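You operate a simulated robot arm through the tools that you are given. There is no shell and no other tool. Be economical: measure what you need, move in short steps, check, and stop when the job is done.

Carry out the task below with a simulated robot arm. There is one attempt and no reset: what you move stays moved.

## Task
Take the scan puck on the top of the white bench and put it away on the desk of the flow rack. Fetch the white collar and set it on the blue flat cover. Take the brown pin and put it on top of the orange damping pad one. Press the purple call button three times. Fetch the white module and set it on the blue tape roll. Fetch the brown duct and stand it on the green work mat. Put the long vent on the green work mat away on the top of the long bench. Do these in any order. Set down upright: white module, brown duct.
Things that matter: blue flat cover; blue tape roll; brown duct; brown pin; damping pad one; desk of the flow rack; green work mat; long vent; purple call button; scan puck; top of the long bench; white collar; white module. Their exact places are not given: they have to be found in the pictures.

Only the result counts: the job must be done as asked and must still hold three seconds after the hand-in. Knocking over, shifting, dropping, spilling or breaking anything else fails it. A push-on lid holds only when it is set on centred and level and pressed home; a screw cap is set on level and turned clockwise until tight.

## Robot
A 7-joint arm with a two-finger parallel gripper on a trunk, on a base that drives. Base frame: it is fixed to the floor where the robot stands at the start and does not move with it; the origin is under the middle of the robot, x ahead of it, y to its left, z up; the surface under the hand at the start is at about z = 0.82. Readings come in m, rad, newtons and seconds.
With the tool pointing down near the work surface it reaches from about 0.28 to 0.72 m from the robot's upright axis, wherever it stands. Its first joint turns from -2.897 to 2.897 rad. Places, roughly: blue flat cover (13x10x1 cm) [0.4, -0.3, 0.8]; blue tape roll (6x6x3 cm) [0.6, -0.8, 0.8]; brown duct (6x6x15 cm) [-1.1, -2.7, 0.9]; brown pin (4x4x8 cm) [0.7, -0.4, 0.9]; damping pad one [0.5, 0, 0.75]; desk of the flow rack [0.5, -1.3, 0.8]; green work mat [-4.4, -1.4, 0.8]; long vent (10x7x6 cm) [-4.3, -1.2, 0.9]; purple call button [0.7, -1.2, 0.9]; scan puck [0.5, -0.25, 0.75]; top of the long bench [0.7, 8.3, 0.9]; white collar (8x6x2 cm) [0.4, -0.1, 0.8]; white module (4x5x5 cm) [0.5, -1.9, 0.8]. Payload 3.43 kg.
The TCP is the grasp point between the finger pads, 0.03 m short of the fingertips. In the tool frame z runs along the fingers and y along their closing line. Largest opening 0.094 m; finger width 0.028, thickness 0.01; the body of the gripper, 0.05 by 0.096 m, starts 0.055 m behind the TCP.
Orientation is that of the tool frame in the base frame, as [roll, pitch, yaw] about the fixed x, y, z axes, in that order (R = Rz(yaw) Ry(pitch) Rx(roll)). With the fingers straight down and closing along the base's y, the tool's x points along the base's -x, its y along +y and its z along -z.

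## Interface
- The arm moves only by the tool nudge_tool. Its argument "increments" is a list of rows, each a list of 7 numbers: the shift along the base's x, y, z in units of 30 mm (1.0 is 30 mm), then the turn, a rotation vector about the base's x, y, z in units of 6 degrees (1.0 is 6 degrees), then the finger opening in m, from 0 to 0.094. In form: [[x, y, z, rx, ry, rz, fingers], ...]. A call has 1 to 10 rows; each row shifts and turns the commanded pose from where the row before left it. A call with a number of a shift or a turn outside -1 to 1 is refused whole. Rows are played at 5 a second. More than 0.05 m and 0.15 rad between two rows, or a gripper value outside its range, and nothing of the call is played. Where a pose cannot be reached the arm comes as near as it can. A force on the tool above 40 N (or 10 N above the force at the start of the call, whichever is more), or a blocked arm, ends the call early, and 0.2 s more pass. Each finger travels about 0.108 m/s and halts on what it meets, pressing with about 44 N; the grip force reading is that of the motor and also rises with nothing between the fingers. The clock runs only during rows and for 0.2 s after the last one: add rows that do not move to give the fingers time. The reply holds the time, the measured pose of the TCP, the force on the tool along the base axes, the opening and the grip force, in the units named above and with some noise, with the torque about the TCP (base axes, N m) and any sound that the robot's microphone picked up, and new pictures: "pictures" is both (left out), scene, wrist or none.
- Cameras (640 x 400 px; columns grow to the right, rows downward): "scene" is now at [0.2879, -0.2836, 1.1363]; the picture's right is [0.00, -1.00, -0.07], its down [-0.49, -0.06, 0.87] and it looks along [-0.87, 0.03, -0.49] (base axes); focal length 214 px, centre (320, 200). "wrist" rides on the gripper at [0.076, 0.014, -0.102] in the tool frame; the picture's right is [-0.18, 0.98, 0.00], its down [-0.75, -0.14, -0.64] and it looks along [-0.63, -0.12, 0.77] (tool axes); focal length 243 px, centre (320, 200).
- move_column(by): slides the trunk up (or, below 0, down) by that many m; the arm and the scene camera ride with it, the base frame stays. It gives what a move gives, with no picture.
- drive_base(legs): drives the robot by 1 to 6 legs, each [ahead, left, turn to the left] in m, m and rad, along the robot's own axes; the way and the turn of a leg run together, so that a leg with both is an arc; at most 1.5 m and 3.142 rad a leg. The arm and the cameras ride along, it lands a little off, and it stops where it bumps. It gives what a move gives, and a new picture of the scene camera.
- aim_head(pan, tilt): turns the head with the scene camera to pan (to the left, within 1.396 rad either way) and tilt (down, from -0.506 to 1.204), counted from straight ahead of the robot. It gives what a move gives, and a new picture of the scene camera.
- measure_at(camera, pixels): for up to 12 pixels [column, row] of the newest picture of that camera ("zoom" is the newest enlarged one), the place [x, y, z] in the base frame of the surface seen there, good to about 0.002 m, but the place of the scene camera against the robot may be out by one fixed shift of up to 0.012 m in any direction. The clock stands still meanwhile.
- close_up(camera, box): a new picture of the part [left, top, right, bottom] of that camera's present view, enlarged. The clock stands still meanwhile.
- job_done(): hands the job in; it is judged then, once.

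Keep the steps short. Do not move on a guess: measure, check each grasp and each placing, and mend mistakes. In all there are 131 turns and 260 pictures (those below and enlarged ones count). Leave the gripper open and the arm clear of the work at the hand-in unless told otherwise, and finish with a single line.

The tools are called after "Request:" as name(argument=value, ...) on one line, values as JSON. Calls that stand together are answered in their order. nudge_tool: Moves the arm, as the interface text tells. Its arguments: {"type":"object","properties":{"increments":{"type":"array"},"pictures":{"type":"string","enum":["both","scene","wrist","none"]}},"required":["increments"]} The other tools are called the same way: move_column (by) slides the trunk up or down; drive_base (legs) drives the base; aim_head (pan, tilt) turns the head that bears the scene camera; measure_at (camera, pixels) gives the place of the surface under pixels of a picture; close_up (camera, box) takes an enlarged picture of a part of a camera's view; job_done () hands the job in.

At the start:

```text
time: 0.0
tool_pos: [0.2697, -0.2939, 1.0679]
orientation: [3.14, -0.001, -3.142]
wrist_force: [-1.0, -0.9, -0.4]
ft_torque: [-0.03, -0.02, 0.03]
width: 0.094
grasp_force: 0.1
trunk travel left (down, up): [-0.225, 0.365]
robot x, y, heading: [0.001, -0.0025, 0.002]
head pan, tilt: [0.07, 1.061]
```

scene: 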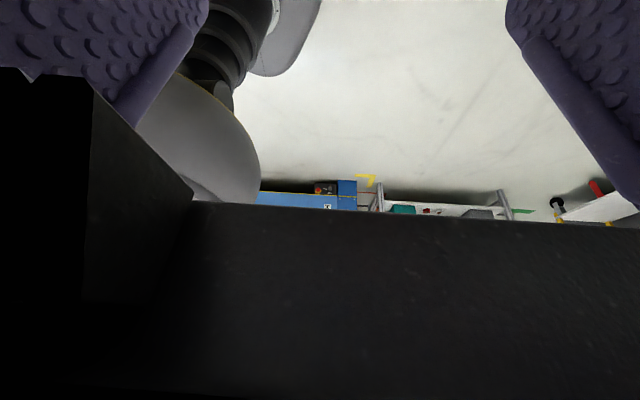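
wrist: 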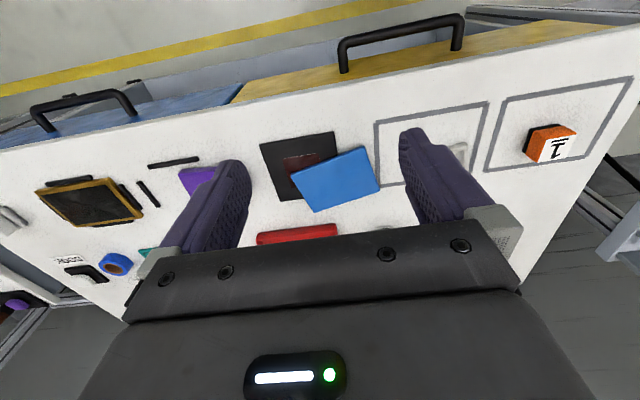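

I'll aim the head ahead and down to see how the scene camera behaves.

Request:
aim_head(pan=-0.3, tilt=0.7)

```text
time: 0.8
tool_pos: [0.2694, -0.2945, 1.0682]
orientation: [3.141, 0.0, -3.141]
wrist_force: [0.3, 0.1, 0.0]
ft_torque: [0.0, -0.01, -0.01]
width: 0.0937
grasp_force: 0.0
trunk travel left (down, up): [-0.225, 0.365]
robot x, y, heading: [0.0018, -0.0014, -0.001]
head pan, tilt: [-0.3, 0.7]
```

scene: 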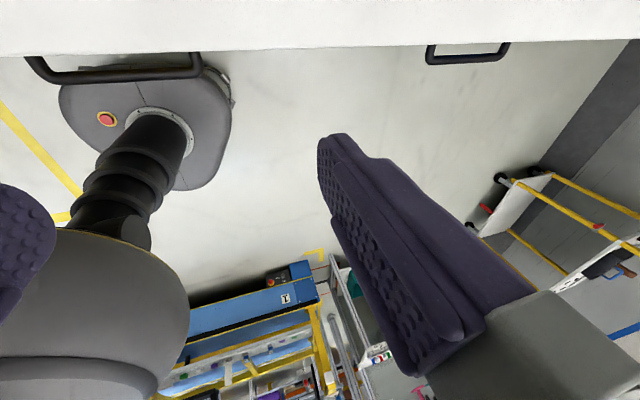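

Request:
aim_head(pan=0, tilt=-0.5)

Request:
measure_at(camera="wrist", pixels=[[340, 180], [552, 146], [455, 155], [290, 234], [200, 180], [115, 264], [90, 275], [300, 165], [15, 300], [5, 218], [90, 205], [400, 110]])

```text
time: 2.2
tool_pos: [0.2699, -0.2949, 1.0667]
orientation: [-3.141, -0.001, 3.141]
wrist_force: [0.4, -0.1, -0.5]
ft_torque: [0.01, 0.0, 0.01]
width: 0.0943
grasp_force: 0.1
trunk travel left (down, up): [-0.225, 0.365]
robot x, y, heading: [-0.0007, -0.001, 0.003]
head pan, tilt: [0.0, -0.499]
```

scene: 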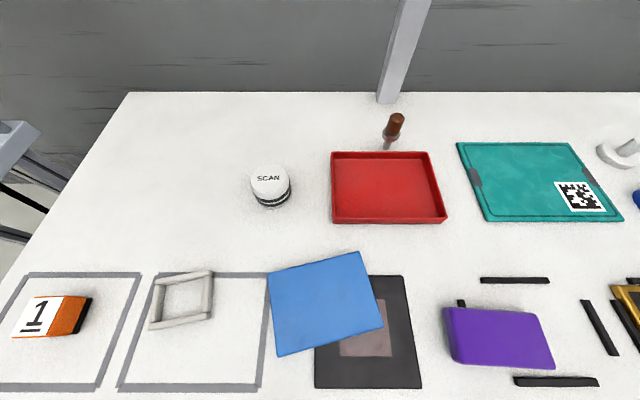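

```text
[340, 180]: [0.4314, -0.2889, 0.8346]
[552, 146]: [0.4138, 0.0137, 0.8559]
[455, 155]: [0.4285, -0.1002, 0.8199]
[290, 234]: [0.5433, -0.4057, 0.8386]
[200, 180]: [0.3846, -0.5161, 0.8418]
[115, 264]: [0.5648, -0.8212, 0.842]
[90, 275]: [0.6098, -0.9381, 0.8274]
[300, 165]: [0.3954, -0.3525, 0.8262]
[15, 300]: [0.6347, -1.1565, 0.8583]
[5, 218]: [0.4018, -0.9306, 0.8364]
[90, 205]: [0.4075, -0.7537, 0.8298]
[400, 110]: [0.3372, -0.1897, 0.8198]
```

The view is clear. I'll measure the collar frame, puck, pin, pad one and cover.

Request:
measure_at(camera="scene", pixels=[[160, 282], [208, 275], [206, 315], [152, 325], [270, 180], [396, 118], [388, 142], [40, 318], [268, 274], [359, 254], [381, 323], [279, 355]])

Request:
close_up(camera="scene", box=[230, 90, 430, 215])

Request:
close_up(camera="scene", box=[0, 240, 250, 396])

```text
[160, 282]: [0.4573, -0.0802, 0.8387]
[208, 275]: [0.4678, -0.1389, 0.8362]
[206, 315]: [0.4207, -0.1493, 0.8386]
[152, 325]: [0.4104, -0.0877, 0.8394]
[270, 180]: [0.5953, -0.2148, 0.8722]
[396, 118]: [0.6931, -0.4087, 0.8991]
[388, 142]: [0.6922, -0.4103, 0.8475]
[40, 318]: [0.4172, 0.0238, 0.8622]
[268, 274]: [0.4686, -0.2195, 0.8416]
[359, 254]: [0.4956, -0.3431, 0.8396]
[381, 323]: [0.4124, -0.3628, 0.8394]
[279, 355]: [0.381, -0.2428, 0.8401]
```

```text
3.20 times, centred on (330, 152) of scene
```

zoom: 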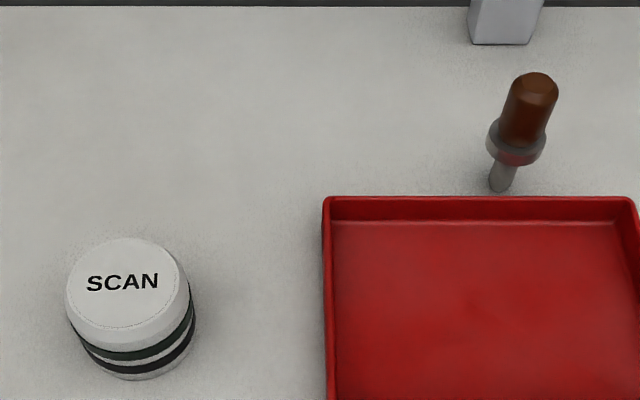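

```text
2.56 times, centred on (125, 318) of scene
```

zoom: 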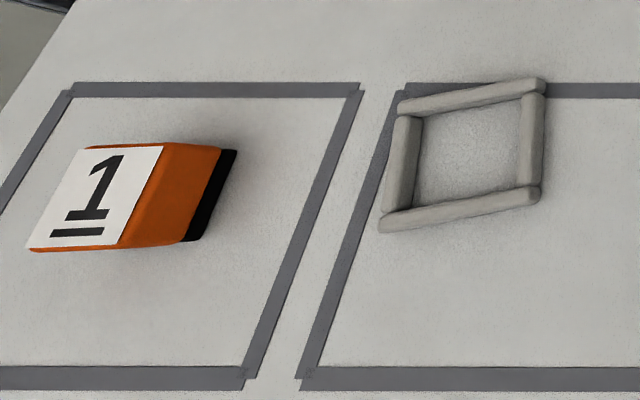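

Next I'll move the hand over the collar, at about (0.439, -0.114), and fix its place with the wrist camera.

Request:
nudge_tool(increments=[[0.33, 1, -0.3, 0, 0, 0, 0.094], [0.33, 1, -0.5, 0, 0, 0, 0.094], [0.33, 1, -0.5, 0, 0, 0, 0.094], [0.33, 1, -0.5, 0, 0, 0, 0.094], [0.34, 1, -0.5, 0, 0, 0, 0.094], [0.34, 1, -0.5, 0, 0, 0, 0.094], [0, 0, 0, 0, 0, 0, 0.094]])

```text
time: 3.9
tool_pos: [0.3297, -0.1153, 0.9827]
orientation: [-3.14, -0.001, 3.141]
wrist_force: [-0.3, -0.1, 0.0]
ft_torque: [0.0, 0.02, 0.01]
width: 0.0941
grasp_force: 0.1
trunk travel left (down, up): [-0.225, 0.365]
robot x, y, heading: [-0.0006, 0.0022, 0.0]
head pan, tilt: [0.0, -0.499]
```

scene: 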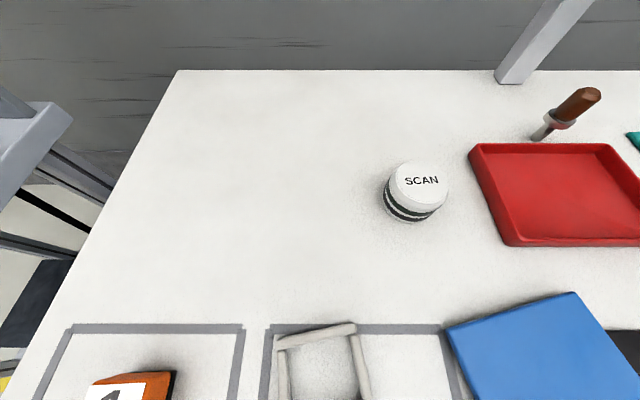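
wrist: 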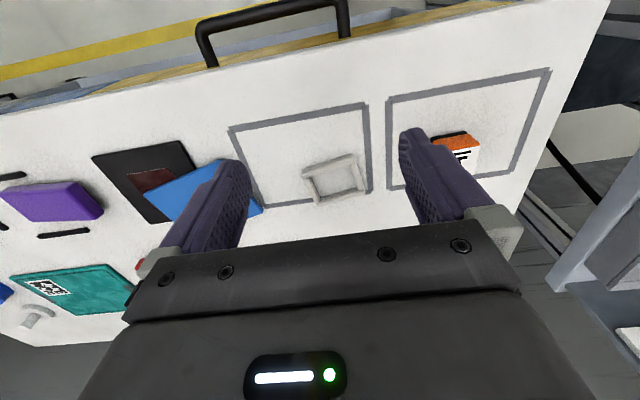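

The scene camera rides with the arm. I'll compare both cameras on the same points: the collar and cover corners.

Request:
measure_at(camera="wrist", pixels=[[306, 168], [353, 158], [363, 186], [318, 197], [340, 178], [262, 211], [440, 160], [245, 188], [228, 128], [367, 104]])

Request:
measure_at(camera="scene", pixels=[[280, 340], [352, 330], [574, 292], [450, 330], [420, 180], [580, 97], [262, 326], [320, 370], [445, 330]])

Request:
close_up(camera="wrist", box=[220, 90, 420, 215])

```text
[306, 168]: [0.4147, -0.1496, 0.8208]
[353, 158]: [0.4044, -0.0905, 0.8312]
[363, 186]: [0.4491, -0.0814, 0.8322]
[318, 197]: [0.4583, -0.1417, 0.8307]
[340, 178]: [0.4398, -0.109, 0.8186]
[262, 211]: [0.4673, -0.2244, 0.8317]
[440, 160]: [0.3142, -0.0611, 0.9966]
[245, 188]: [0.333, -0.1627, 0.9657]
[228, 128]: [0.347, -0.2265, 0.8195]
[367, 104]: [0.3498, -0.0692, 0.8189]
```

```text
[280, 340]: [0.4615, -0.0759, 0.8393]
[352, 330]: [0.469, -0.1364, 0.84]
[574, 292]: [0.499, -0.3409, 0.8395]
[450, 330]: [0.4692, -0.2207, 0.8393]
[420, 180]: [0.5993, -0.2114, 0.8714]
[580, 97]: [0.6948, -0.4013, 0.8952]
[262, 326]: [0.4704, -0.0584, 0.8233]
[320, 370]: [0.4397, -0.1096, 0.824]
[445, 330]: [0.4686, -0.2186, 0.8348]
```

```text
3.20 times, centred on (320, 152) of wrist
```

zoom: 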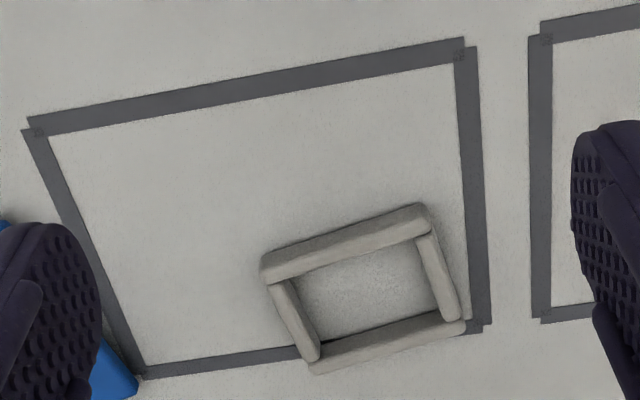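

Request:
measure_at(camera="zoom", pixels=[[268, 262], [420, 211], [460, 322], [314, 362], [345, 233], [390, 338], [292, 320], [440, 270], [365, 290]])

```text
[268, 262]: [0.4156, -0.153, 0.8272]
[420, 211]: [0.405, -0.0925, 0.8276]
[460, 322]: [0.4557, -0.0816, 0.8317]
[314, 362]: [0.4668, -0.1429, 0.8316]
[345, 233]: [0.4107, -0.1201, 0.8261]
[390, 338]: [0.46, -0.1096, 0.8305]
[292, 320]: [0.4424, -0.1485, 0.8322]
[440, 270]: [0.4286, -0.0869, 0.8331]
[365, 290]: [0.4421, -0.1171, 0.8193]
```

The collar's centre is (0.436, -0.1175), turned about 11°. I'll align above it and come down most of the way.

Request:
nudge_tool(increments=[[0.9, 0, 0, 0, 0, 0.6, 0.094], [0.9, -0.07, 0, 0, 0, 0.6, 0.094], [0.9, 0, 0, 0, 0, 0.63, 0.094], [0.84, 0, 0, 0, 0, 0, 0.094], [0, 0, -0.9, 0, 0, 0, 0.094], [0, 0, -0.9, 0, 0, 0, 0.094], [0, 0, -0.9, 0, 0, 0, 0.094], [0, 0, 0, 0, 0, 0, 0.094]])

```text
time: 5.7
tool_pos: [0.4377, -0.1155, 0.9011]
orientation: [3.14, 0.001, -2.95]
wrist_force: [-1.2, 0.0, -0.5]
ft_torque: [-0.06, -0.01, 0.01]
width: 0.0943
grasp_force: 0.2
trunk travel left (down, up): [-0.225, 0.365]
robot x, y, heading: [0.0002, -0.0018, -0.002]
head pan, tilt: [0.0, -0.499]
```

scene: 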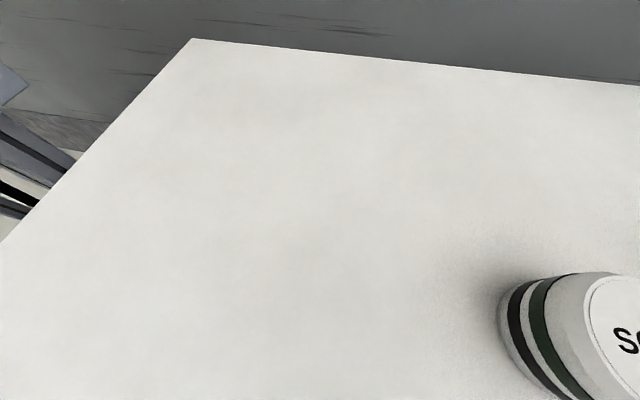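
wrist: 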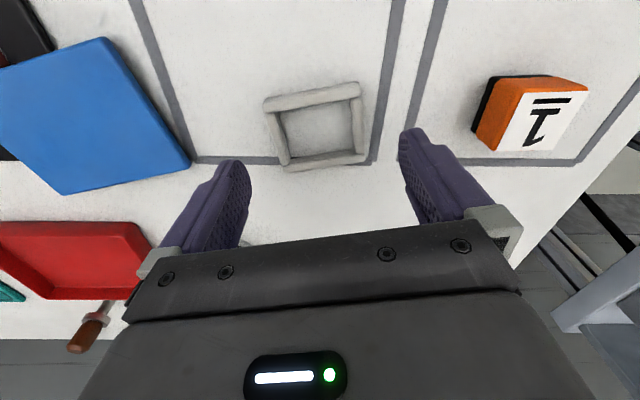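

Request:
measure_at(camera="wrist", pixels=[[265, 104], [358, 86], [366, 158], [288, 166], [490, 110], [548, 115], [510, 82], [575, 95], [190, 165], [105, 40], [65, 190], [315, 128]])

Request:
close_up(camera="wrist", box=[440, 50, 640, 175])

```text
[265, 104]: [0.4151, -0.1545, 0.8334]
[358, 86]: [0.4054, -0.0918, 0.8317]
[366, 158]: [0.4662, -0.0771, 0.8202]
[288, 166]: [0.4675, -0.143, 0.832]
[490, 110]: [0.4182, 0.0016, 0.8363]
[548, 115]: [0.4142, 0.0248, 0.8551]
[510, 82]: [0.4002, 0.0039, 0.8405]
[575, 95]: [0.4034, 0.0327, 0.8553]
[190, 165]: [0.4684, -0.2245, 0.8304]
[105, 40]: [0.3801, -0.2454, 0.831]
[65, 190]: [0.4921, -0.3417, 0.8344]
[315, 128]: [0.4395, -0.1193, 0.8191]
```

```text
3.20 times, centred on (540, 112) of wrist
```

zoom: 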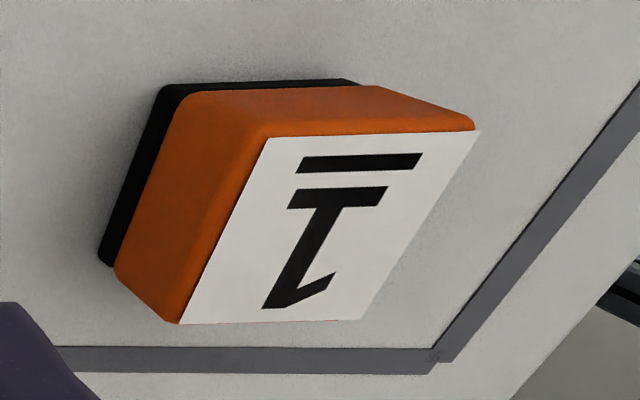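

The collar is still where I measured it. I'll descend and close.

Request:
nudge_tool(increments=[[-0.05, -0.07, -0.8, 0, 0, 0, 0.094], [0, 0, -0.8, 0, 0, 0, 0.094], [0, 0, 0, 0, 0, 0, 0.094], [0, 0, 0, 0, 0, 0, 0.05], [0, 0, 0, 0, 0, 0, 0.05], [0, 0, 0, 0, 0, 0, 0.05], [0, 0, 0, 0, 0, 0, 0.05]], pictures="none")

```text
time: 7.2
tool_pos: [0.4346, -0.1181, 0.855]
orientation: [3.141, -0.001, -2.948]
wrist_force: [0.1, -1.0, -0.1]
ft_torque: [0.01, -0.04, 0.01]
width: 0.0675
grasp_force: 43.9
trunk travel left (down, up): [-0.225, 0.365]
robot x, y, heading: [-0.0002, -0.003, 0.003]
head pan, tilt: [0.0, -0.499]
```

The grip holds at 0.0675. I'll lift, carry it over the cover and check with a picture.

Request:
nudge_tool(increments=[[0, 0, 0.8, 0, 0, 0, 0.05], [0, 0, 1, 0, 0, 0, 0.05], [0.05, -1, 0, 0, 0, 0, 0.05], [0, -1, 0, 0, 0, 0, 0.05], [0, -1, 0, 0, 0, 0, 0.05], [0, -1, 0, 0, 0, 0, 0.05], [0, -0.95, 0, 0, 0, 0, 0.05], [0, -0.9, 0, 0, 0, 0, 0.05], [0, 0, -0.7, 0, 0, 0, 0.05], [0, 0, 0, 0, 0, 0, 0.05]], pictures="wrist")

```text
time: 9.4
tool_pos: [0.4351, -0.2936, 0.888]
orientation: [-3.142, 0.002, -2.95]
wrist_force: [-0.3, -1.2, 0.1]
ft_torque: [0.0, 0.03, 0.03]
width: 0.0677
grasp_force: 43.7
trunk travel left (down, up): [-0.225, 0.365]
robot x, y, heading: [-0.0016, -0.0028, 0.0]
head pan, tilt: [0.0, -0.499]
```

wrist: 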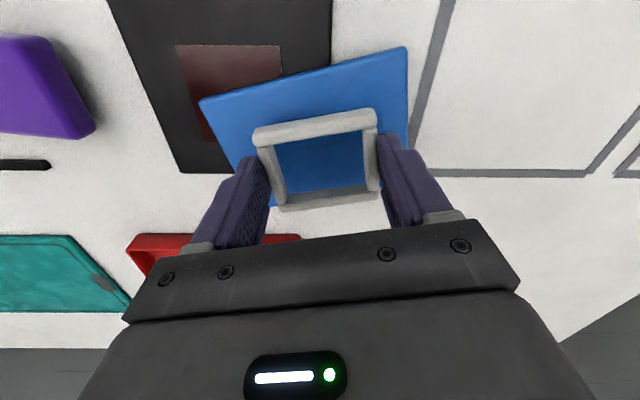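

Request:
nudge_tool(increments=[[0, 0, -0.35, 0, 0, 0, 0.05], [0, 0, -0.25, 0, 0, 0, 0.05], [0, 0, -0.03, 0, 0, 0, 0.05], [0, 0, 0, 0, 0, 0, 0.05]], pictures="none")

```text
time: 10.4
tool_pos: [0.4353, -0.2941, 0.87]
orientation: [-3.14, 0.003, -2.951]
wrist_force: [-2.0, -0.1, 24.3]
ft_torque: [0.05, 0.18, -0.03]
width: 0.0677
grasp_force: 44.4
trunk travel left (down, up): [-0.225, 0.365]
robot x, y, heading: [-0.0005, 0.0027, 0.002]
head pan, tilt: [0.0, -0.499]
```

The force shows contact, so I'll release and rise.

Request:
nudge_tool(increments=[[0, 0, 0.05, 0, 0, 0, 0.05], [0, 0, 0, 0, 0, 0, 0.075], [0, 0, 0, 0, 0, 0, 0.094], [0, 0, 0, 0, 0, 0, 0.094], [0, 0, 0.6, 0, 0, 0, 0.094], [0, 0, 1, 0, 0, 0, 0.094], [0, 0, 1, 0, 0, 0, 0.094], [0, 0, 0, 0, 0, 0, 0.094]])

```text
time: 12.2
tool_pos: [0.4355, -0.2949, 0.9487]
orientation: [-3.141, 0.0, -2.951]
wrist_force: [0.3, -0.7, 0.8]
ft_torque: [0.03, 0.01, 0.02]
width: 0.0939
grasp_force: 0.0
trunk travel left (down, up): [-0.225, 0.365]
robot x, y, heading: [-0.0027, -0.0014, -0.003]
head pan, tilt: [0.0, -0.499]
```

scene: 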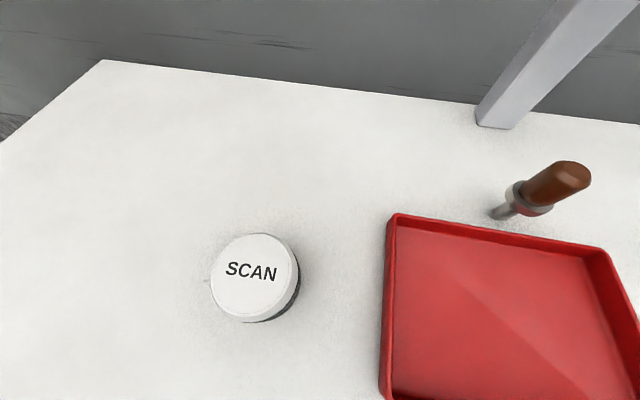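
wrist: 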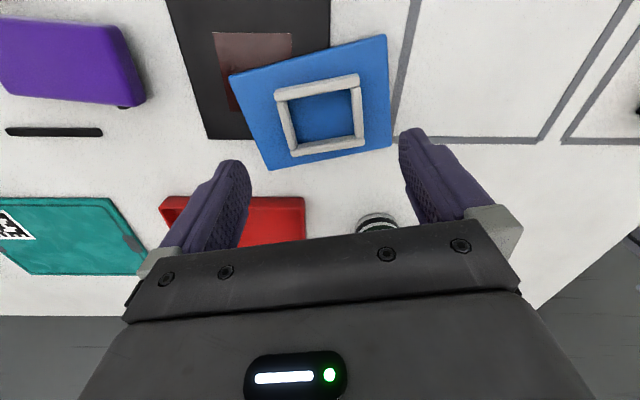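

The collar sits on the cover. The pin at about (0.69, -0.41) is out of reach from here, so I'll slide the base right by 0.35 m.

Request:
nudge_tool(increments=[[-0.5, 0, 1, 0, 0, -0.6, 0.094], [-0.5, 0, 1, 0, 0, -0.6, 0.094], [-0.5, 0, 1, 0, 0, -0.63, 0.094]], pictures="none")

Request:
drive_base(legs=[[0, -0.35, 0]])

```text
time: 13.1
tool_pos: [0.39, -0.2933, 1.0377]
orientation: [3.141, 0.0, -3.141]
wrist_force: [-0.5, -0.2, 0.3]
ft_torque: [0.01, 0.0, -0.02]
width: 0.094
grasp_force: 0.0
trunk travel left (down, up): [-0.225, 0.365]
robot x, y, heading: [0.0033, 0.0023, -0.001]
head pan, tilt: [0.0, -0.499]
```

```text
time: 15.3
tool_pos: [0.3902, -0.6495, 1.0374]
orientation: [-3.141, -0.001, -3.14]
wrist_force: [0.4, 0.9, 0.5]
ft_torque: [0.04, -0.01, -0.02]
width: 0.0941
grasp_force: 0.1
trunk travel left (down, up): [-0.225, 0.365]
robot x, y, heading: [-0.001, -0.3576, 0.004]
head pan, tilt: [0.0, -0.499]
```

scene: 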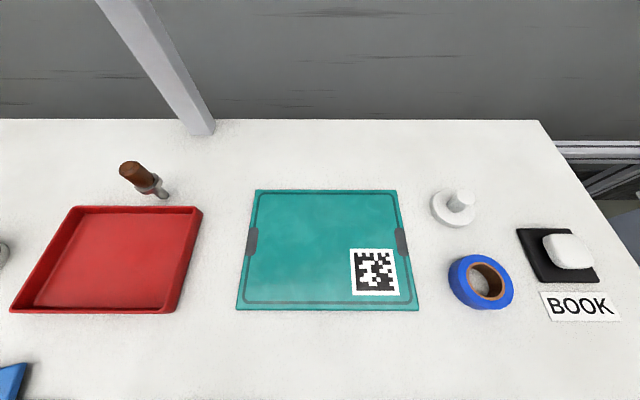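

Request:
measure_at(camera="scene", pixels=[[130, 167], [155, 190], [165, 192], [205, 133], [150, 40], [140, 206], [200, 208], [195, 125], [190, 133]])

Request:
nudge_tool(increments=[[0.5, 1, 0, 0, 0, 0, 0.094], [0.5, 1, 0, 0, 0, 0, 0.094], [0.5, 1, 0, 0, 0, 0, 0.094], [0.5, 1, 0, 0, 0, 0, 0.094], [0.5, 1, 0, 0, 0, 0, 0.094], [0.5, 1, 0, 0, 0, 0, 0.094], [0.5, 1, 0, 0, 0, 0, 0.094], [0.5, 1, 0, 0, 0, 0, 0.094], [0, 0, 0, 0, 0, 0, 0.094]])

```text
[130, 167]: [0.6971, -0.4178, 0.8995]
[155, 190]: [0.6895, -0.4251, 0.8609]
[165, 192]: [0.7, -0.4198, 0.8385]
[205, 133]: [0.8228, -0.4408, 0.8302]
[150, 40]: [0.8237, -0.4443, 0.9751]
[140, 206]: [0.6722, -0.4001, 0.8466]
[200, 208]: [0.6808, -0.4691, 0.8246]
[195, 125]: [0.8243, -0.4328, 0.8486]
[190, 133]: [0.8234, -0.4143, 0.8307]
```

```text
time: 17.4
tool_pos: [0.511, -0.4095, 1.0373]
orientation: [3.142, -0.001, -3.141]
wrist_force: [0.1, 0.2, 1.1]
ft_torque: [-0.03, 0.02, 0.04]
width: 0.0938
grasp_force: 0.0
trunk travel left (down, up): [-0.225, 0.365]
robot x, y, heading: [0.0022, -0.3575, -0.0]
head pan, tilt: [0.0, -0.499]
```

scene: 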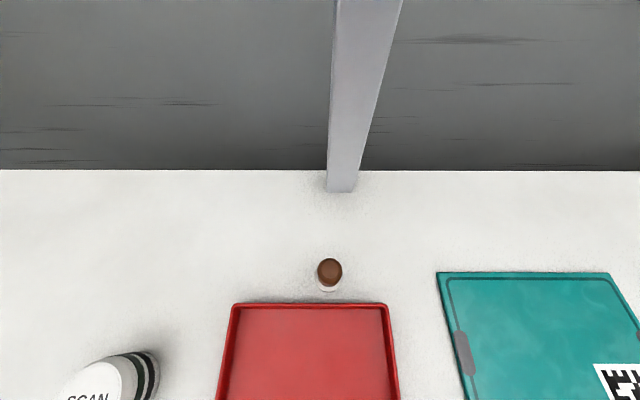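
wrist: 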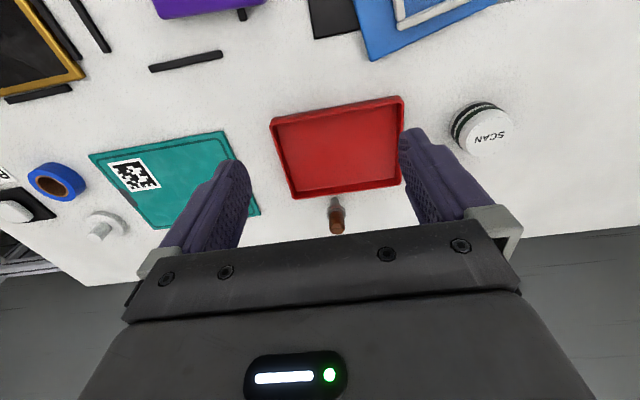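

Request:
close_up(camera="wrist", box=[280, 165, 400, 240])

Request:
close_up(camera="scene", box=[270, 230, 390, 305])

Request:
measure_at(camera="wrist", pixels=[[337, 227], [333, 225], [341, 225], [337, 215], [332, 205], [345, 205]])

Request:
measure_at(camera="scene", pixels=[[330, 268], [330, 259], [330, 278], [320, 270], [340, 270]])

```text
5.33 times, centred on (340, 202) of wrist
```

zoom: 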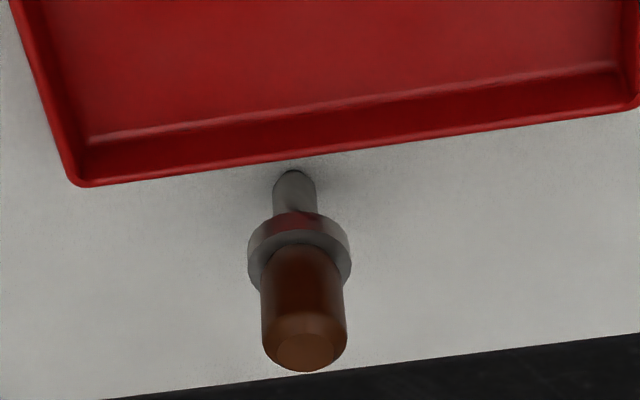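

```text
5.33 times, centred on (330, 268) of scene
```

zoom: 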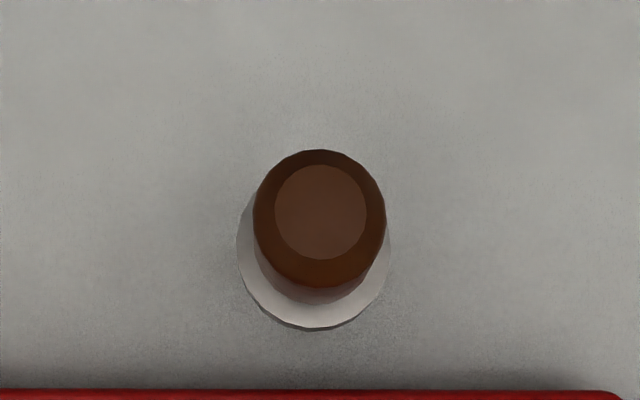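

```text
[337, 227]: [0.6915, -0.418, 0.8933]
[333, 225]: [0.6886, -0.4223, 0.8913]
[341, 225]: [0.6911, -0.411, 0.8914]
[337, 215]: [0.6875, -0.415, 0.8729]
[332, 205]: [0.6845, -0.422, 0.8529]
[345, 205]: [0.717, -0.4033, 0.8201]
```

```text
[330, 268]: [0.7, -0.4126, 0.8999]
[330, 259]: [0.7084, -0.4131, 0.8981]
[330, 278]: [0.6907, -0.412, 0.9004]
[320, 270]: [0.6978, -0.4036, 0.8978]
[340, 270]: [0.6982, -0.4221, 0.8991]
```

The pin's centre is about (0.697, -0.4165) with its top at 0.893. I'll go above it and check from the wrist camera.

Request:
nudge_tool(increments=[[1, -0.23, 0, 0, 0, 0, 0.094], [1, 0, 0, 0, 0, 0, 0.094], [1, 0, 0, 0, 0, 0, 0.094], [1, 0, 0, 0, 0, 0, 0.094], [1, 0, 0, 0, 0, 0, 0.094], [1, 0, -0.5, 0, 0, 0, 0.07], [0.2, 0, -1, 0, 0, 0, 0.06], [0, 0, -0.8, 0, 0, 0, 0.06], [0, 0, 0, 0, 0, 0, 0.06]])

```text
time: 18.4
tool_pos: [0.6202, -0.4148, 1.0347]
orientation: [3.139, -0.018, -3.141]
wrist_force: [-13.4, 0.8, -1.6]
ft_torque: [-0.05, -0.9, 0.19]
width: 0.0939
grasp_force: 0.0
trunk travel left (down, up): [-0.225, 0.365]
robot x, y, heading: [0.0013, -0.3568, 0.0]
head pan, tilt: [0.0, -0.499]
stopped in row 5: the force on the tool passed its limit at 56 N (the readings are from after the stop); the commanded pose is now the measured one
```

scene: 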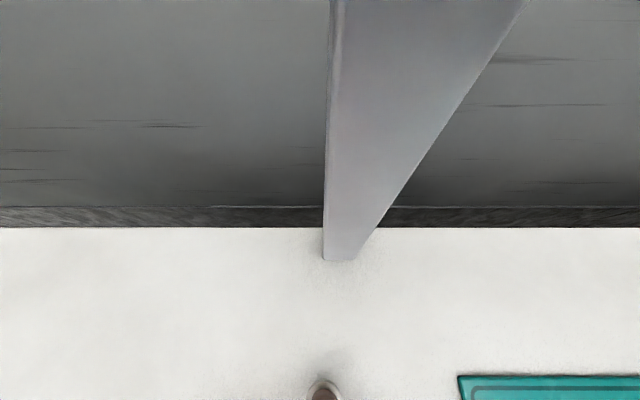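
wrist: 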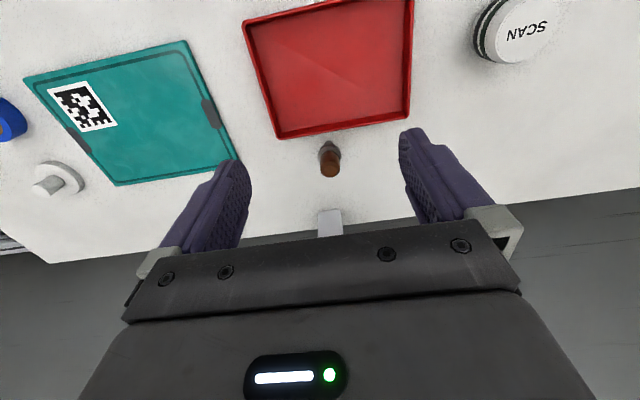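

Something at hand height stopped the arm (-x force at x=0.62). I'll back off and pitch the hand to look ahead and up.

Request:
nudge_tool(increments=[[-1, 0, 0, 0, 0, 0, 0.094], [-1, 0, 0, 0, 0, 0, 0.094], [-1, 0, 0, 0, -1, 0, 0.094], [-1, 0, 0, 0, -1, 0, 0.094], [-1, 0, 0, 0, -1, 0, 0.094], [0, 0, 0, 0, -1, 0, 0.094], [0, 0, 0, 0, -1, 0, 0.094], [0, 0, 0, 0, -1, 0, 0.094], [0, 0, 0, 0, 0, 0, 0.094]])

```text
time: 20.4
tool_pos: [0.4717, -0.4155, 1.0341]
orientation: [3.139, 0.615, -3.141]
wrist_force: [-0.2, 0.0, 0.9]
ft_torque: [-0.02, -0.02, 0.01]
width: 0.0937
grasp_force: 0.0
trunk travel left (down, up): [-0.225, 0.365]
robot x, y, heading: [-0.0057, -0.3563, -0.0]
head pan, tilt: [0.0, -0.499]
```

scene: 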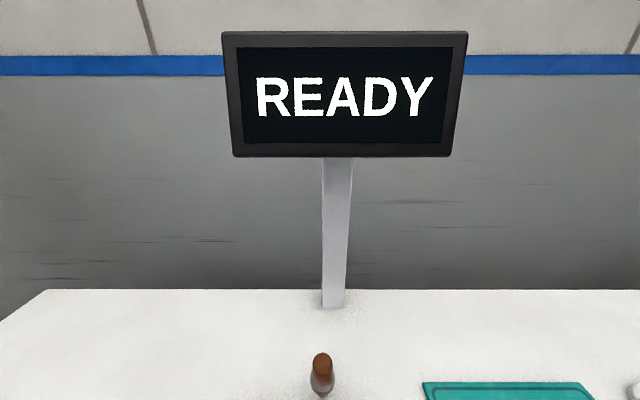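
wrist: 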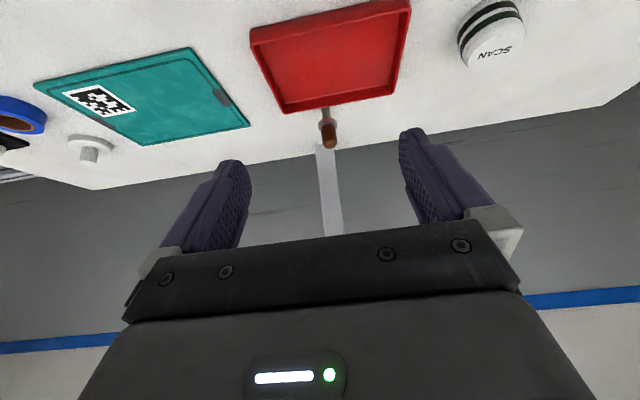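

A monitor hangs over the pin. I'll measure its extents.

Request:
measure_at(camera="scene", pixels=[[230, 152], [350, 153], [450, 153], [225, 38], [345, 35], [465, 36], [335, 170], [335, 250], [322, 362], [345, 120]])

```text
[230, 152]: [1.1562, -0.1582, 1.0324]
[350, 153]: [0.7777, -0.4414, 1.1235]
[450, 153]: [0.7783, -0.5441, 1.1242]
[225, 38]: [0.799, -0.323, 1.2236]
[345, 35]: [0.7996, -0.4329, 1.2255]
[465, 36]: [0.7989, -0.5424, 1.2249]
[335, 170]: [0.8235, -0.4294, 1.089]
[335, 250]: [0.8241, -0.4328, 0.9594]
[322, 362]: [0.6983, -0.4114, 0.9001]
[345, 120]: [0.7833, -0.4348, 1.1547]
```

I'll approach under the monitor instead. The hand goes low, tilted back about 24°, with the open fingers straddling the pin, and stops short to check.

Request:
nudge_tool(increments=[[0, 0, -1, 0, 1, 0, 0.094], [0, 0, -1, 0, 1, 0, 0.094], [0, 0, -1, 0, 0, 0, 0.094], [0.5, 0, -1, 0, 0, 0, 0.094], [1, 0, -0.5, 0, 0, 0, 0.094], [1, 0, 0, 0, 0, 0, 0.094], [1, 0, 0, 0, 0, 0, 0.094], [0.5, 0, 0, 0, 0, 0, 0.094], [0, 0, 0, 0, 0, 0, 0.094]])

```text
time: 22.4
tool_pos: [0.5922, -0.4156, 0.8989]
orientation: [3.141, 0.404, -3.141]
wrist_force: [0.4, 0.2, 0.4]
ft_torque: [0.03, 0.0, -0.01]
width: 0.0939
grasp_force: 0.1
trunk travel left (down, up): [-0.225, 0.365]
robot x, y, heading: [0.0011, -0.3558, 0.004]
head pan, tilt: [0.0, -0.499]
```

scene: 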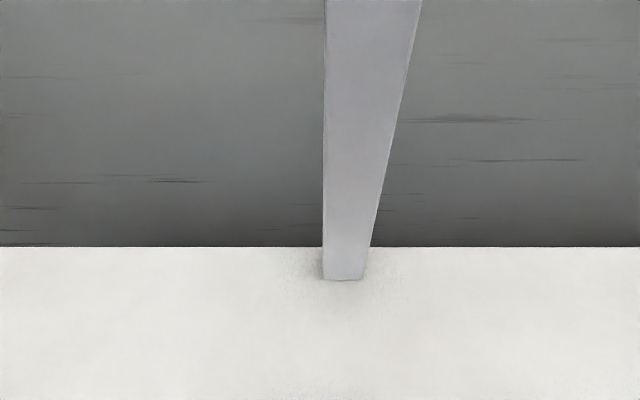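
wrist: 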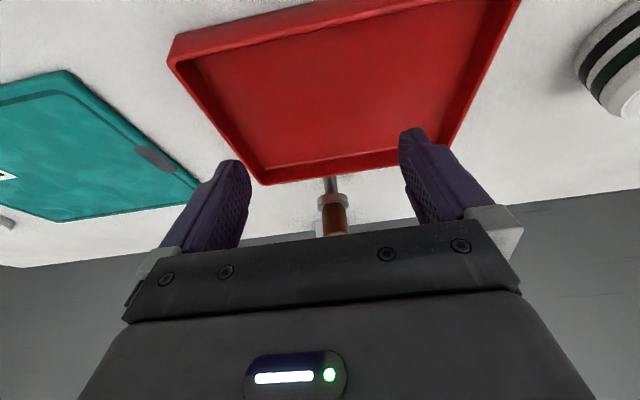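

Request:
nudge_tool(increments=[[0.9, 0, -0.1, 0, 0, 0, 0.094], [0.9, -0.03, 0, 0, 0, 0, 0.094], [0.9, 0, 0, 0, 0, 0, 0.094], [0.75, 0, 0, 0, 0, 0, 0.094], [0, 0, 0, 0, 0, 0, 0.094]])

```text
time: 23.6
tool_pos: [0.695, -0.4169, 0.8961]
orientation: [3.14, 0.403, 3.141]
wrist_force: [-0.2, 0.0, 0.2]
ft_torque: [0.02, 0.01, 0.0]
width: 0.0941
grasp_force: 0.0
trunk travel left (down, up): [-0.225, 0.365]
robot x, y, heading: [0.0014, -0.3576, -0.001]
head pan, tilt: [0.0, -0.499]
```

scene: 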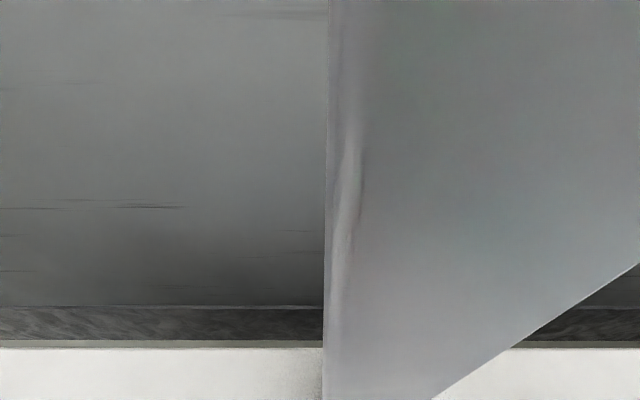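
wrist: 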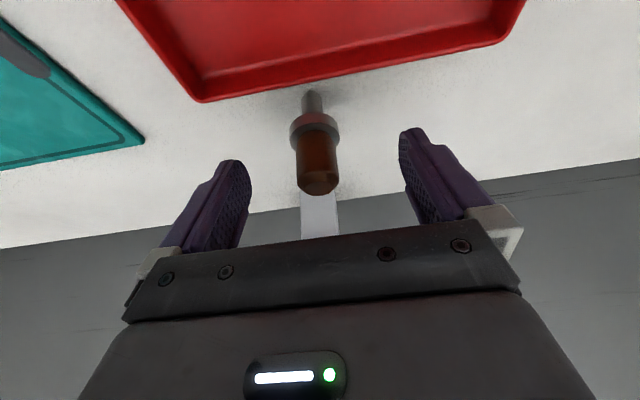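

Request:
measure_at(camera="wrist", pixels=[[318, 188], [317, 170], [316, 150], [298, 165], [335, 160], [313, 128], [232, 165], [408, 135]])

```text
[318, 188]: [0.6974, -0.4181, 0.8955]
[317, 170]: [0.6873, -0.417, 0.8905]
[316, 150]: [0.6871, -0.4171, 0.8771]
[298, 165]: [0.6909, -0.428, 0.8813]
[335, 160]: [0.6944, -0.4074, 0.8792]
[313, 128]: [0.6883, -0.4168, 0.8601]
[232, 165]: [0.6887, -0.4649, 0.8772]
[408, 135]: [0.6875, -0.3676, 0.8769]
```

The pin is centred between the fingers. Closing.

Request:
nudge_tool(increments=[[0.07, -0.03, 0, 0, 0, 0, 0.06], [0, 0, 0, 0, 0, 0, 0.035], [0, 0, 0, 0, 0, 0, 0.015], [0, 0, 0, 0, 0, 0, 0.015], [0, 0, 0, 0, 0, 0, 0.015]], pictures="wrist")

```text
time: 24.8
tool_pos: [0.6972, -0.4185, 0.8969]
orientation: [3.14, 0.405, 3.139]
wrist_force: [0.0, -0.1, 0.9]
ft_torque: [-0.05, -0.03, 0.03]
width: 0.0225
grasp_force: 43.9
trunk travel left (down, up): [-0.225, 0.365]
robot x, y, heading: [0.0001, -0.3576, 0.003]
head pan, tilt: [0.0, -0.499]
```

wrist: 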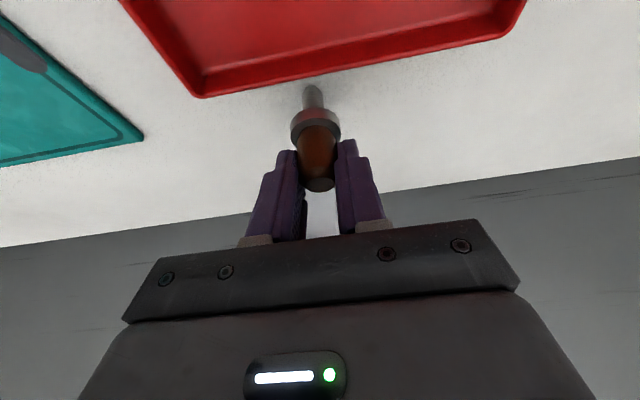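

Pin held at 0.0225. I'll lift, back out from under the monitor and carry it toward pad one.

Request:
nudge_tool(increments=[[0, 0, 0.7, 0, 0, 0, 0.015], [-0.7, 0, 0.7, 0, 0, 0, 0.015], [-1, 0, 0.6, 0, 0, 0, 0.015], [-1, 0.5, 0.7, 0, 0, 0, 0.015], [-1, 1, 0, 0, 0, 0, 0.015], [-1, 1, 0, 0, 0, 0, 0.015], [-1, 1, 0, 0, 0, 0, 0.015], [-1, 1, 0, 0, 0, 0, 0.015], [-1, 1, 0, 0, 0, 0, 0.015], [-1, 1, 0, 0, 0, 0, 0.015]], pictures="none")

Request:
nudge_tool(increments=[[-0.2, 1, 0, 0, 0, 0, 0.015], [-0.2, 1, 0, 0, 0, 0, 0.015], [-0.2, 1, 0, 0, 0, 0, 0.015], [0, 1, 0, 0, 0, 0, 0.015], [0, 1, 0, 0, 0, 0, 0.015], [0, 1, 0, 0, 0, 0, 0.015], [0, 0, 0, 0, 0, 0, 0.015]])

```text
time: 27.0
tool_pos: [0.4373, -0.2215, 0.9784]
orientation: [3.141, 0.405, 3.14]
wrist_force: [-0.1, -0.5, -0.5]
ft_torque: [-0.02, 0.03, 0.0]
width: 0.0227
grasp_force: 44.1
trunk travel left (down, up): [-0.225, 0.365]
robot x, y, heading: [0.0021, -0.3575, 0.004]
head pan, tilt: [0.0, -0.499]
```

```text
time: 28.6
tool_pos: [0.4175, -0.0414, 0.977]
orientation: [3.139, 0.406, -3.141]
wrist_force: [-0.4, -0.3, -1.8]
ft_torque: [-0.01, -0.02, -0.01]
width: 0.0226
grasp_force: 44.2
trunk travel left (down, up): [-0.225, 0.365]
robot x, y, heading: [0.0015, -0.3554, 0.007]
head pan, tilt: [0.0, -0.499]
```

scene: 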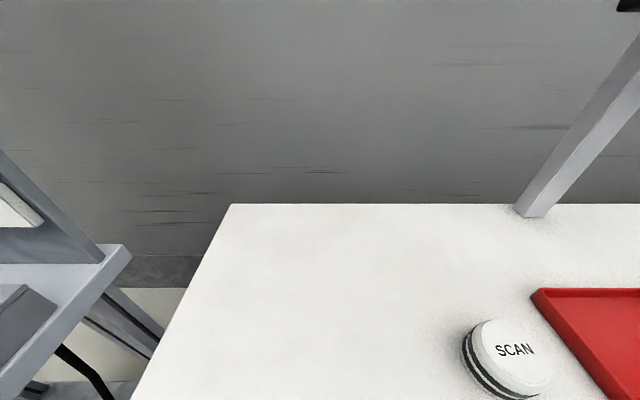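
wrist: 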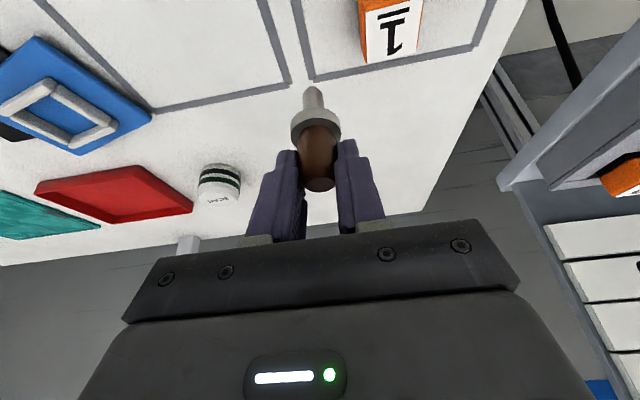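

Request:
nudge_tool(increments=[[-1, 1, 0.3, 0, 0, 0, 0.015], [-1, 1, 0, 0, 0, 0, 0.015], [-1, 0, 0, 0, 0, 0, 0.015], [0, 0, 0, 0, 0, 0, 0.015]], pictures="wrist")

Request:
close_up(camera="wrist", box=[240, 0, 400, 100])

```text
time: 29.6
tool_pos: [0.3281, 0.0166, 0.9867]
orientation: [3.139, 0.405, 3.14]
wrist_force: [-0.3, 0.0, -0.8]
ft_torque: [0.02, 0.0, -0.01]
width: 0.0226
grasp_force: 44.0
trunk travel left (down, up): [-0.225, 0.365]
robot x, y, heading: [0.0005, -0.3579, 0.006]
head pan, tilt: [0.0, -0.499]
```

wrist: 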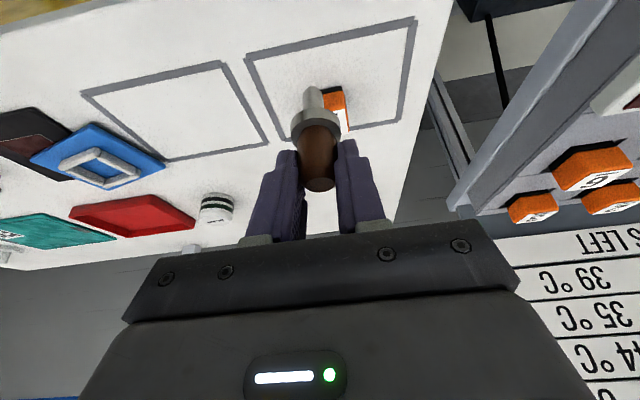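

```text
4.00 times, centred on (320, 50) of wrist
```

zoom: 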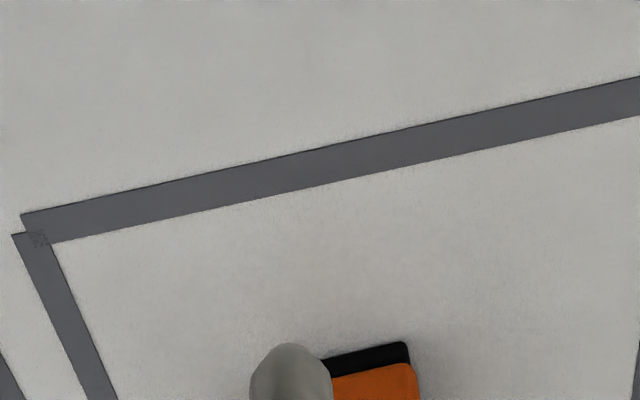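

The pin hides the pad, so I'll shift right to see it.

Request:
nudge_tool(increments=[[0, -1, 0, 0, 0, 0, 0.015], [0, -1, 0, 0, 0, 0, 0.015], [0, -0.5, 0, 0, 0, 0, 0.015], [0, 0, 0, 0, 0, 0, 0.015]], pictures="wrist")

Request:
close_up(camera="wrist", box=[300, 50, 460, 150])

```text
time: 30.6
tool_pos: [0.3274, -0.0588, 0.9859]
orientation: [3.14, 0.404, -3.141]
wrist_force: [0.2, 0.4, -1.0]
ft_torque: [0.0, -0.01, -0.01]
width: 0.0228
grasp_force: 44.2
trunk travel left (down, up): [-0.225, 0.365]
robot x, y, heading: [-0.0002, -0.3573, 0.004]
head pan, tilt: [0.0, -0.499]
```

wrist: 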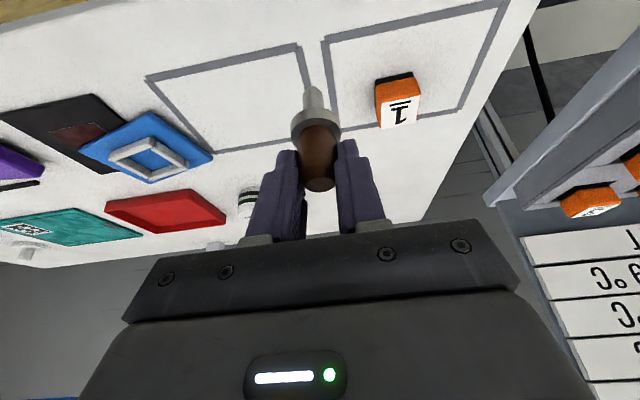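

```text
4.00 times, centred on (380, 100) of wrist
```

zoom: 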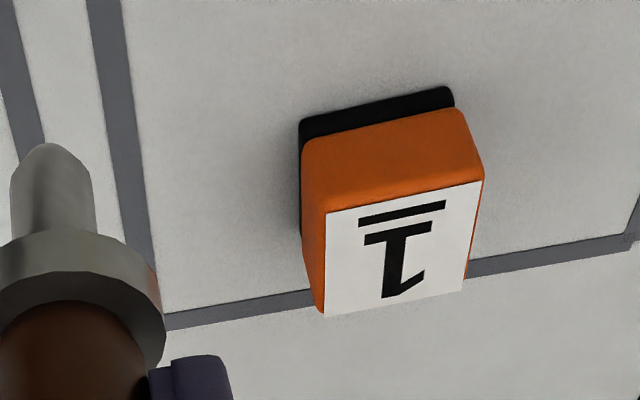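

Request:
measure_at(camera="zoom", pixels=[[332, 216], [478, 186], [460, 288], [330, 310], [400, 250], [310, 160], [455, 118], [60, 160], [50, 200], [30, 180]])

Request:
measure_at(camera="wrist", pixels=[[315, 90], [309, 100], [318, 155], [317, 180]])

```text
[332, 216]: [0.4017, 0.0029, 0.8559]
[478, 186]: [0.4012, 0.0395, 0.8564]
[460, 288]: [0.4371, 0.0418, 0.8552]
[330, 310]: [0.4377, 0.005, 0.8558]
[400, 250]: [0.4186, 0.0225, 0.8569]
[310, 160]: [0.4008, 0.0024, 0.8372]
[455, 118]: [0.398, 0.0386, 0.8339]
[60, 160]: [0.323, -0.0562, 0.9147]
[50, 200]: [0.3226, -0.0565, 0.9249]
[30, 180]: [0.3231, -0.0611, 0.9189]
```

```text
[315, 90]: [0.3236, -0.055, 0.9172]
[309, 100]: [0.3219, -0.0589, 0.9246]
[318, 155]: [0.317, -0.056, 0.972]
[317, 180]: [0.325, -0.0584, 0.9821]
```

Pad top centre is (0.419, 0.022, 0.856). I'll carry the pin above it and lower until contact.

Request:
nudge_tool(increments=[[1, 0.9, 0, 0, 0, 0, 0.015], [1, 0.9, 0, 0, 0, 0, 0.015], [1.0, 0.9, 0, 0, 0, 0, 0.015], [0.03, 0, -0.5, 0, 0, 0, 0.015], [0, 0, -0.6, 0, 0, 0, 0.015], [0, 0, -0.3, 0, 0, 0, 0.015], [0, 0, 0, 0, 0, 0, 0.015]], pictures="wrist")

```text
time: 32.2
tool_pos: [0.4198, 0.024, 0.9441]
orientation: [3.139, 0.403, 3.141]
wrist_force: [-1.0, -0.6, -1.1]
ft_torque: [-0.01, -0.02, -0.01]
width: 0.0225
grasp_force: 44.4
trunk travel left (down, up): [-0.225, 0.365]
robot x, y, heading: [0.003, -0.358, 0.0]
head pan, tilt: [0.0, -0.499]
```

wrist: 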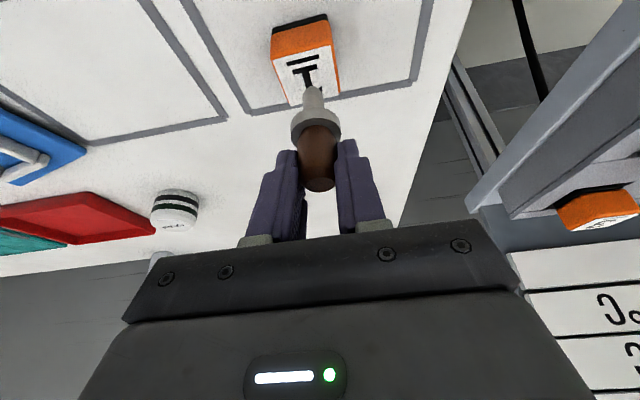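

Request:
close_up(camera="wrist", box=[230, 10, 390, 110])

Request:
measure_at(camera="wrist", pixels=[[314, 94], [314, 90], [318, 155], [331, 98], [292, 102], [277, 58]])

```text
4.00 times, centred on (310, 60) of wrist
```

zoom: 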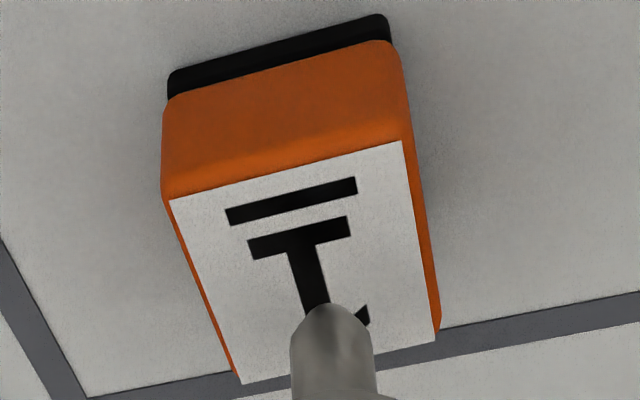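

```text
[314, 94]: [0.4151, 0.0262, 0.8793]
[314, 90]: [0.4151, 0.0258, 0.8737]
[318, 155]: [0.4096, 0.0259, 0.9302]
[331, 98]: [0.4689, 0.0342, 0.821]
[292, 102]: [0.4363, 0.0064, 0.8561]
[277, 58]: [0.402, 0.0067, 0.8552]
```

Request:
nudge_tool(increments=[[-0.05, -0.1, -0.2, 0, 0, 0, 0.015], [0, 0, -0.12, 0, 0, 0, 0.015], [0, 0, -0.05, 0, 0, 0, 0.015], [0, 0, 0, 0, 0, 0, 0.015]], pictures="none")

```text
time: 33.2
tool_pos: [0.4184, 0.0215, 0.9332]
orientation: [3.14, 0.405, 3.139]
wrist_force: [0.1, 1.1, -0.2]
ft_torque: [0.0, 0.02, -0.01]
width: 0.0226
grasp_force: 43.9
trunk travel left (down, up): [-0.225, 0.365]
robot x, y, heading: [-0.0002, -0.3561, 0.001]
head pan, tilt: [0.0, -0.499]
```

Request:
nudge_tool(increments=[[0, 0, -0.05, 0, 0, 0, 0.015], [0, 0, 0, 0, 0, 0, 0.015]], pictures="none")

```text
time: 33.8
tool_pos: [0.419, 0.021, 0.9336]
orientation: [3.138, 0.406, 3.14]
wrist_force: [-0.1, 1.3, 15.4]
ft_torque: [0.09, -0.1, 0.01]
width: 0.0226
grasp_force: 44.4
trunk travel left (down, up): [-0.225, 0.365]
robot x, y, heading: [0.0052, -0.3544, 0.003]
head pan, tilt: [0.0, -0.499]
```

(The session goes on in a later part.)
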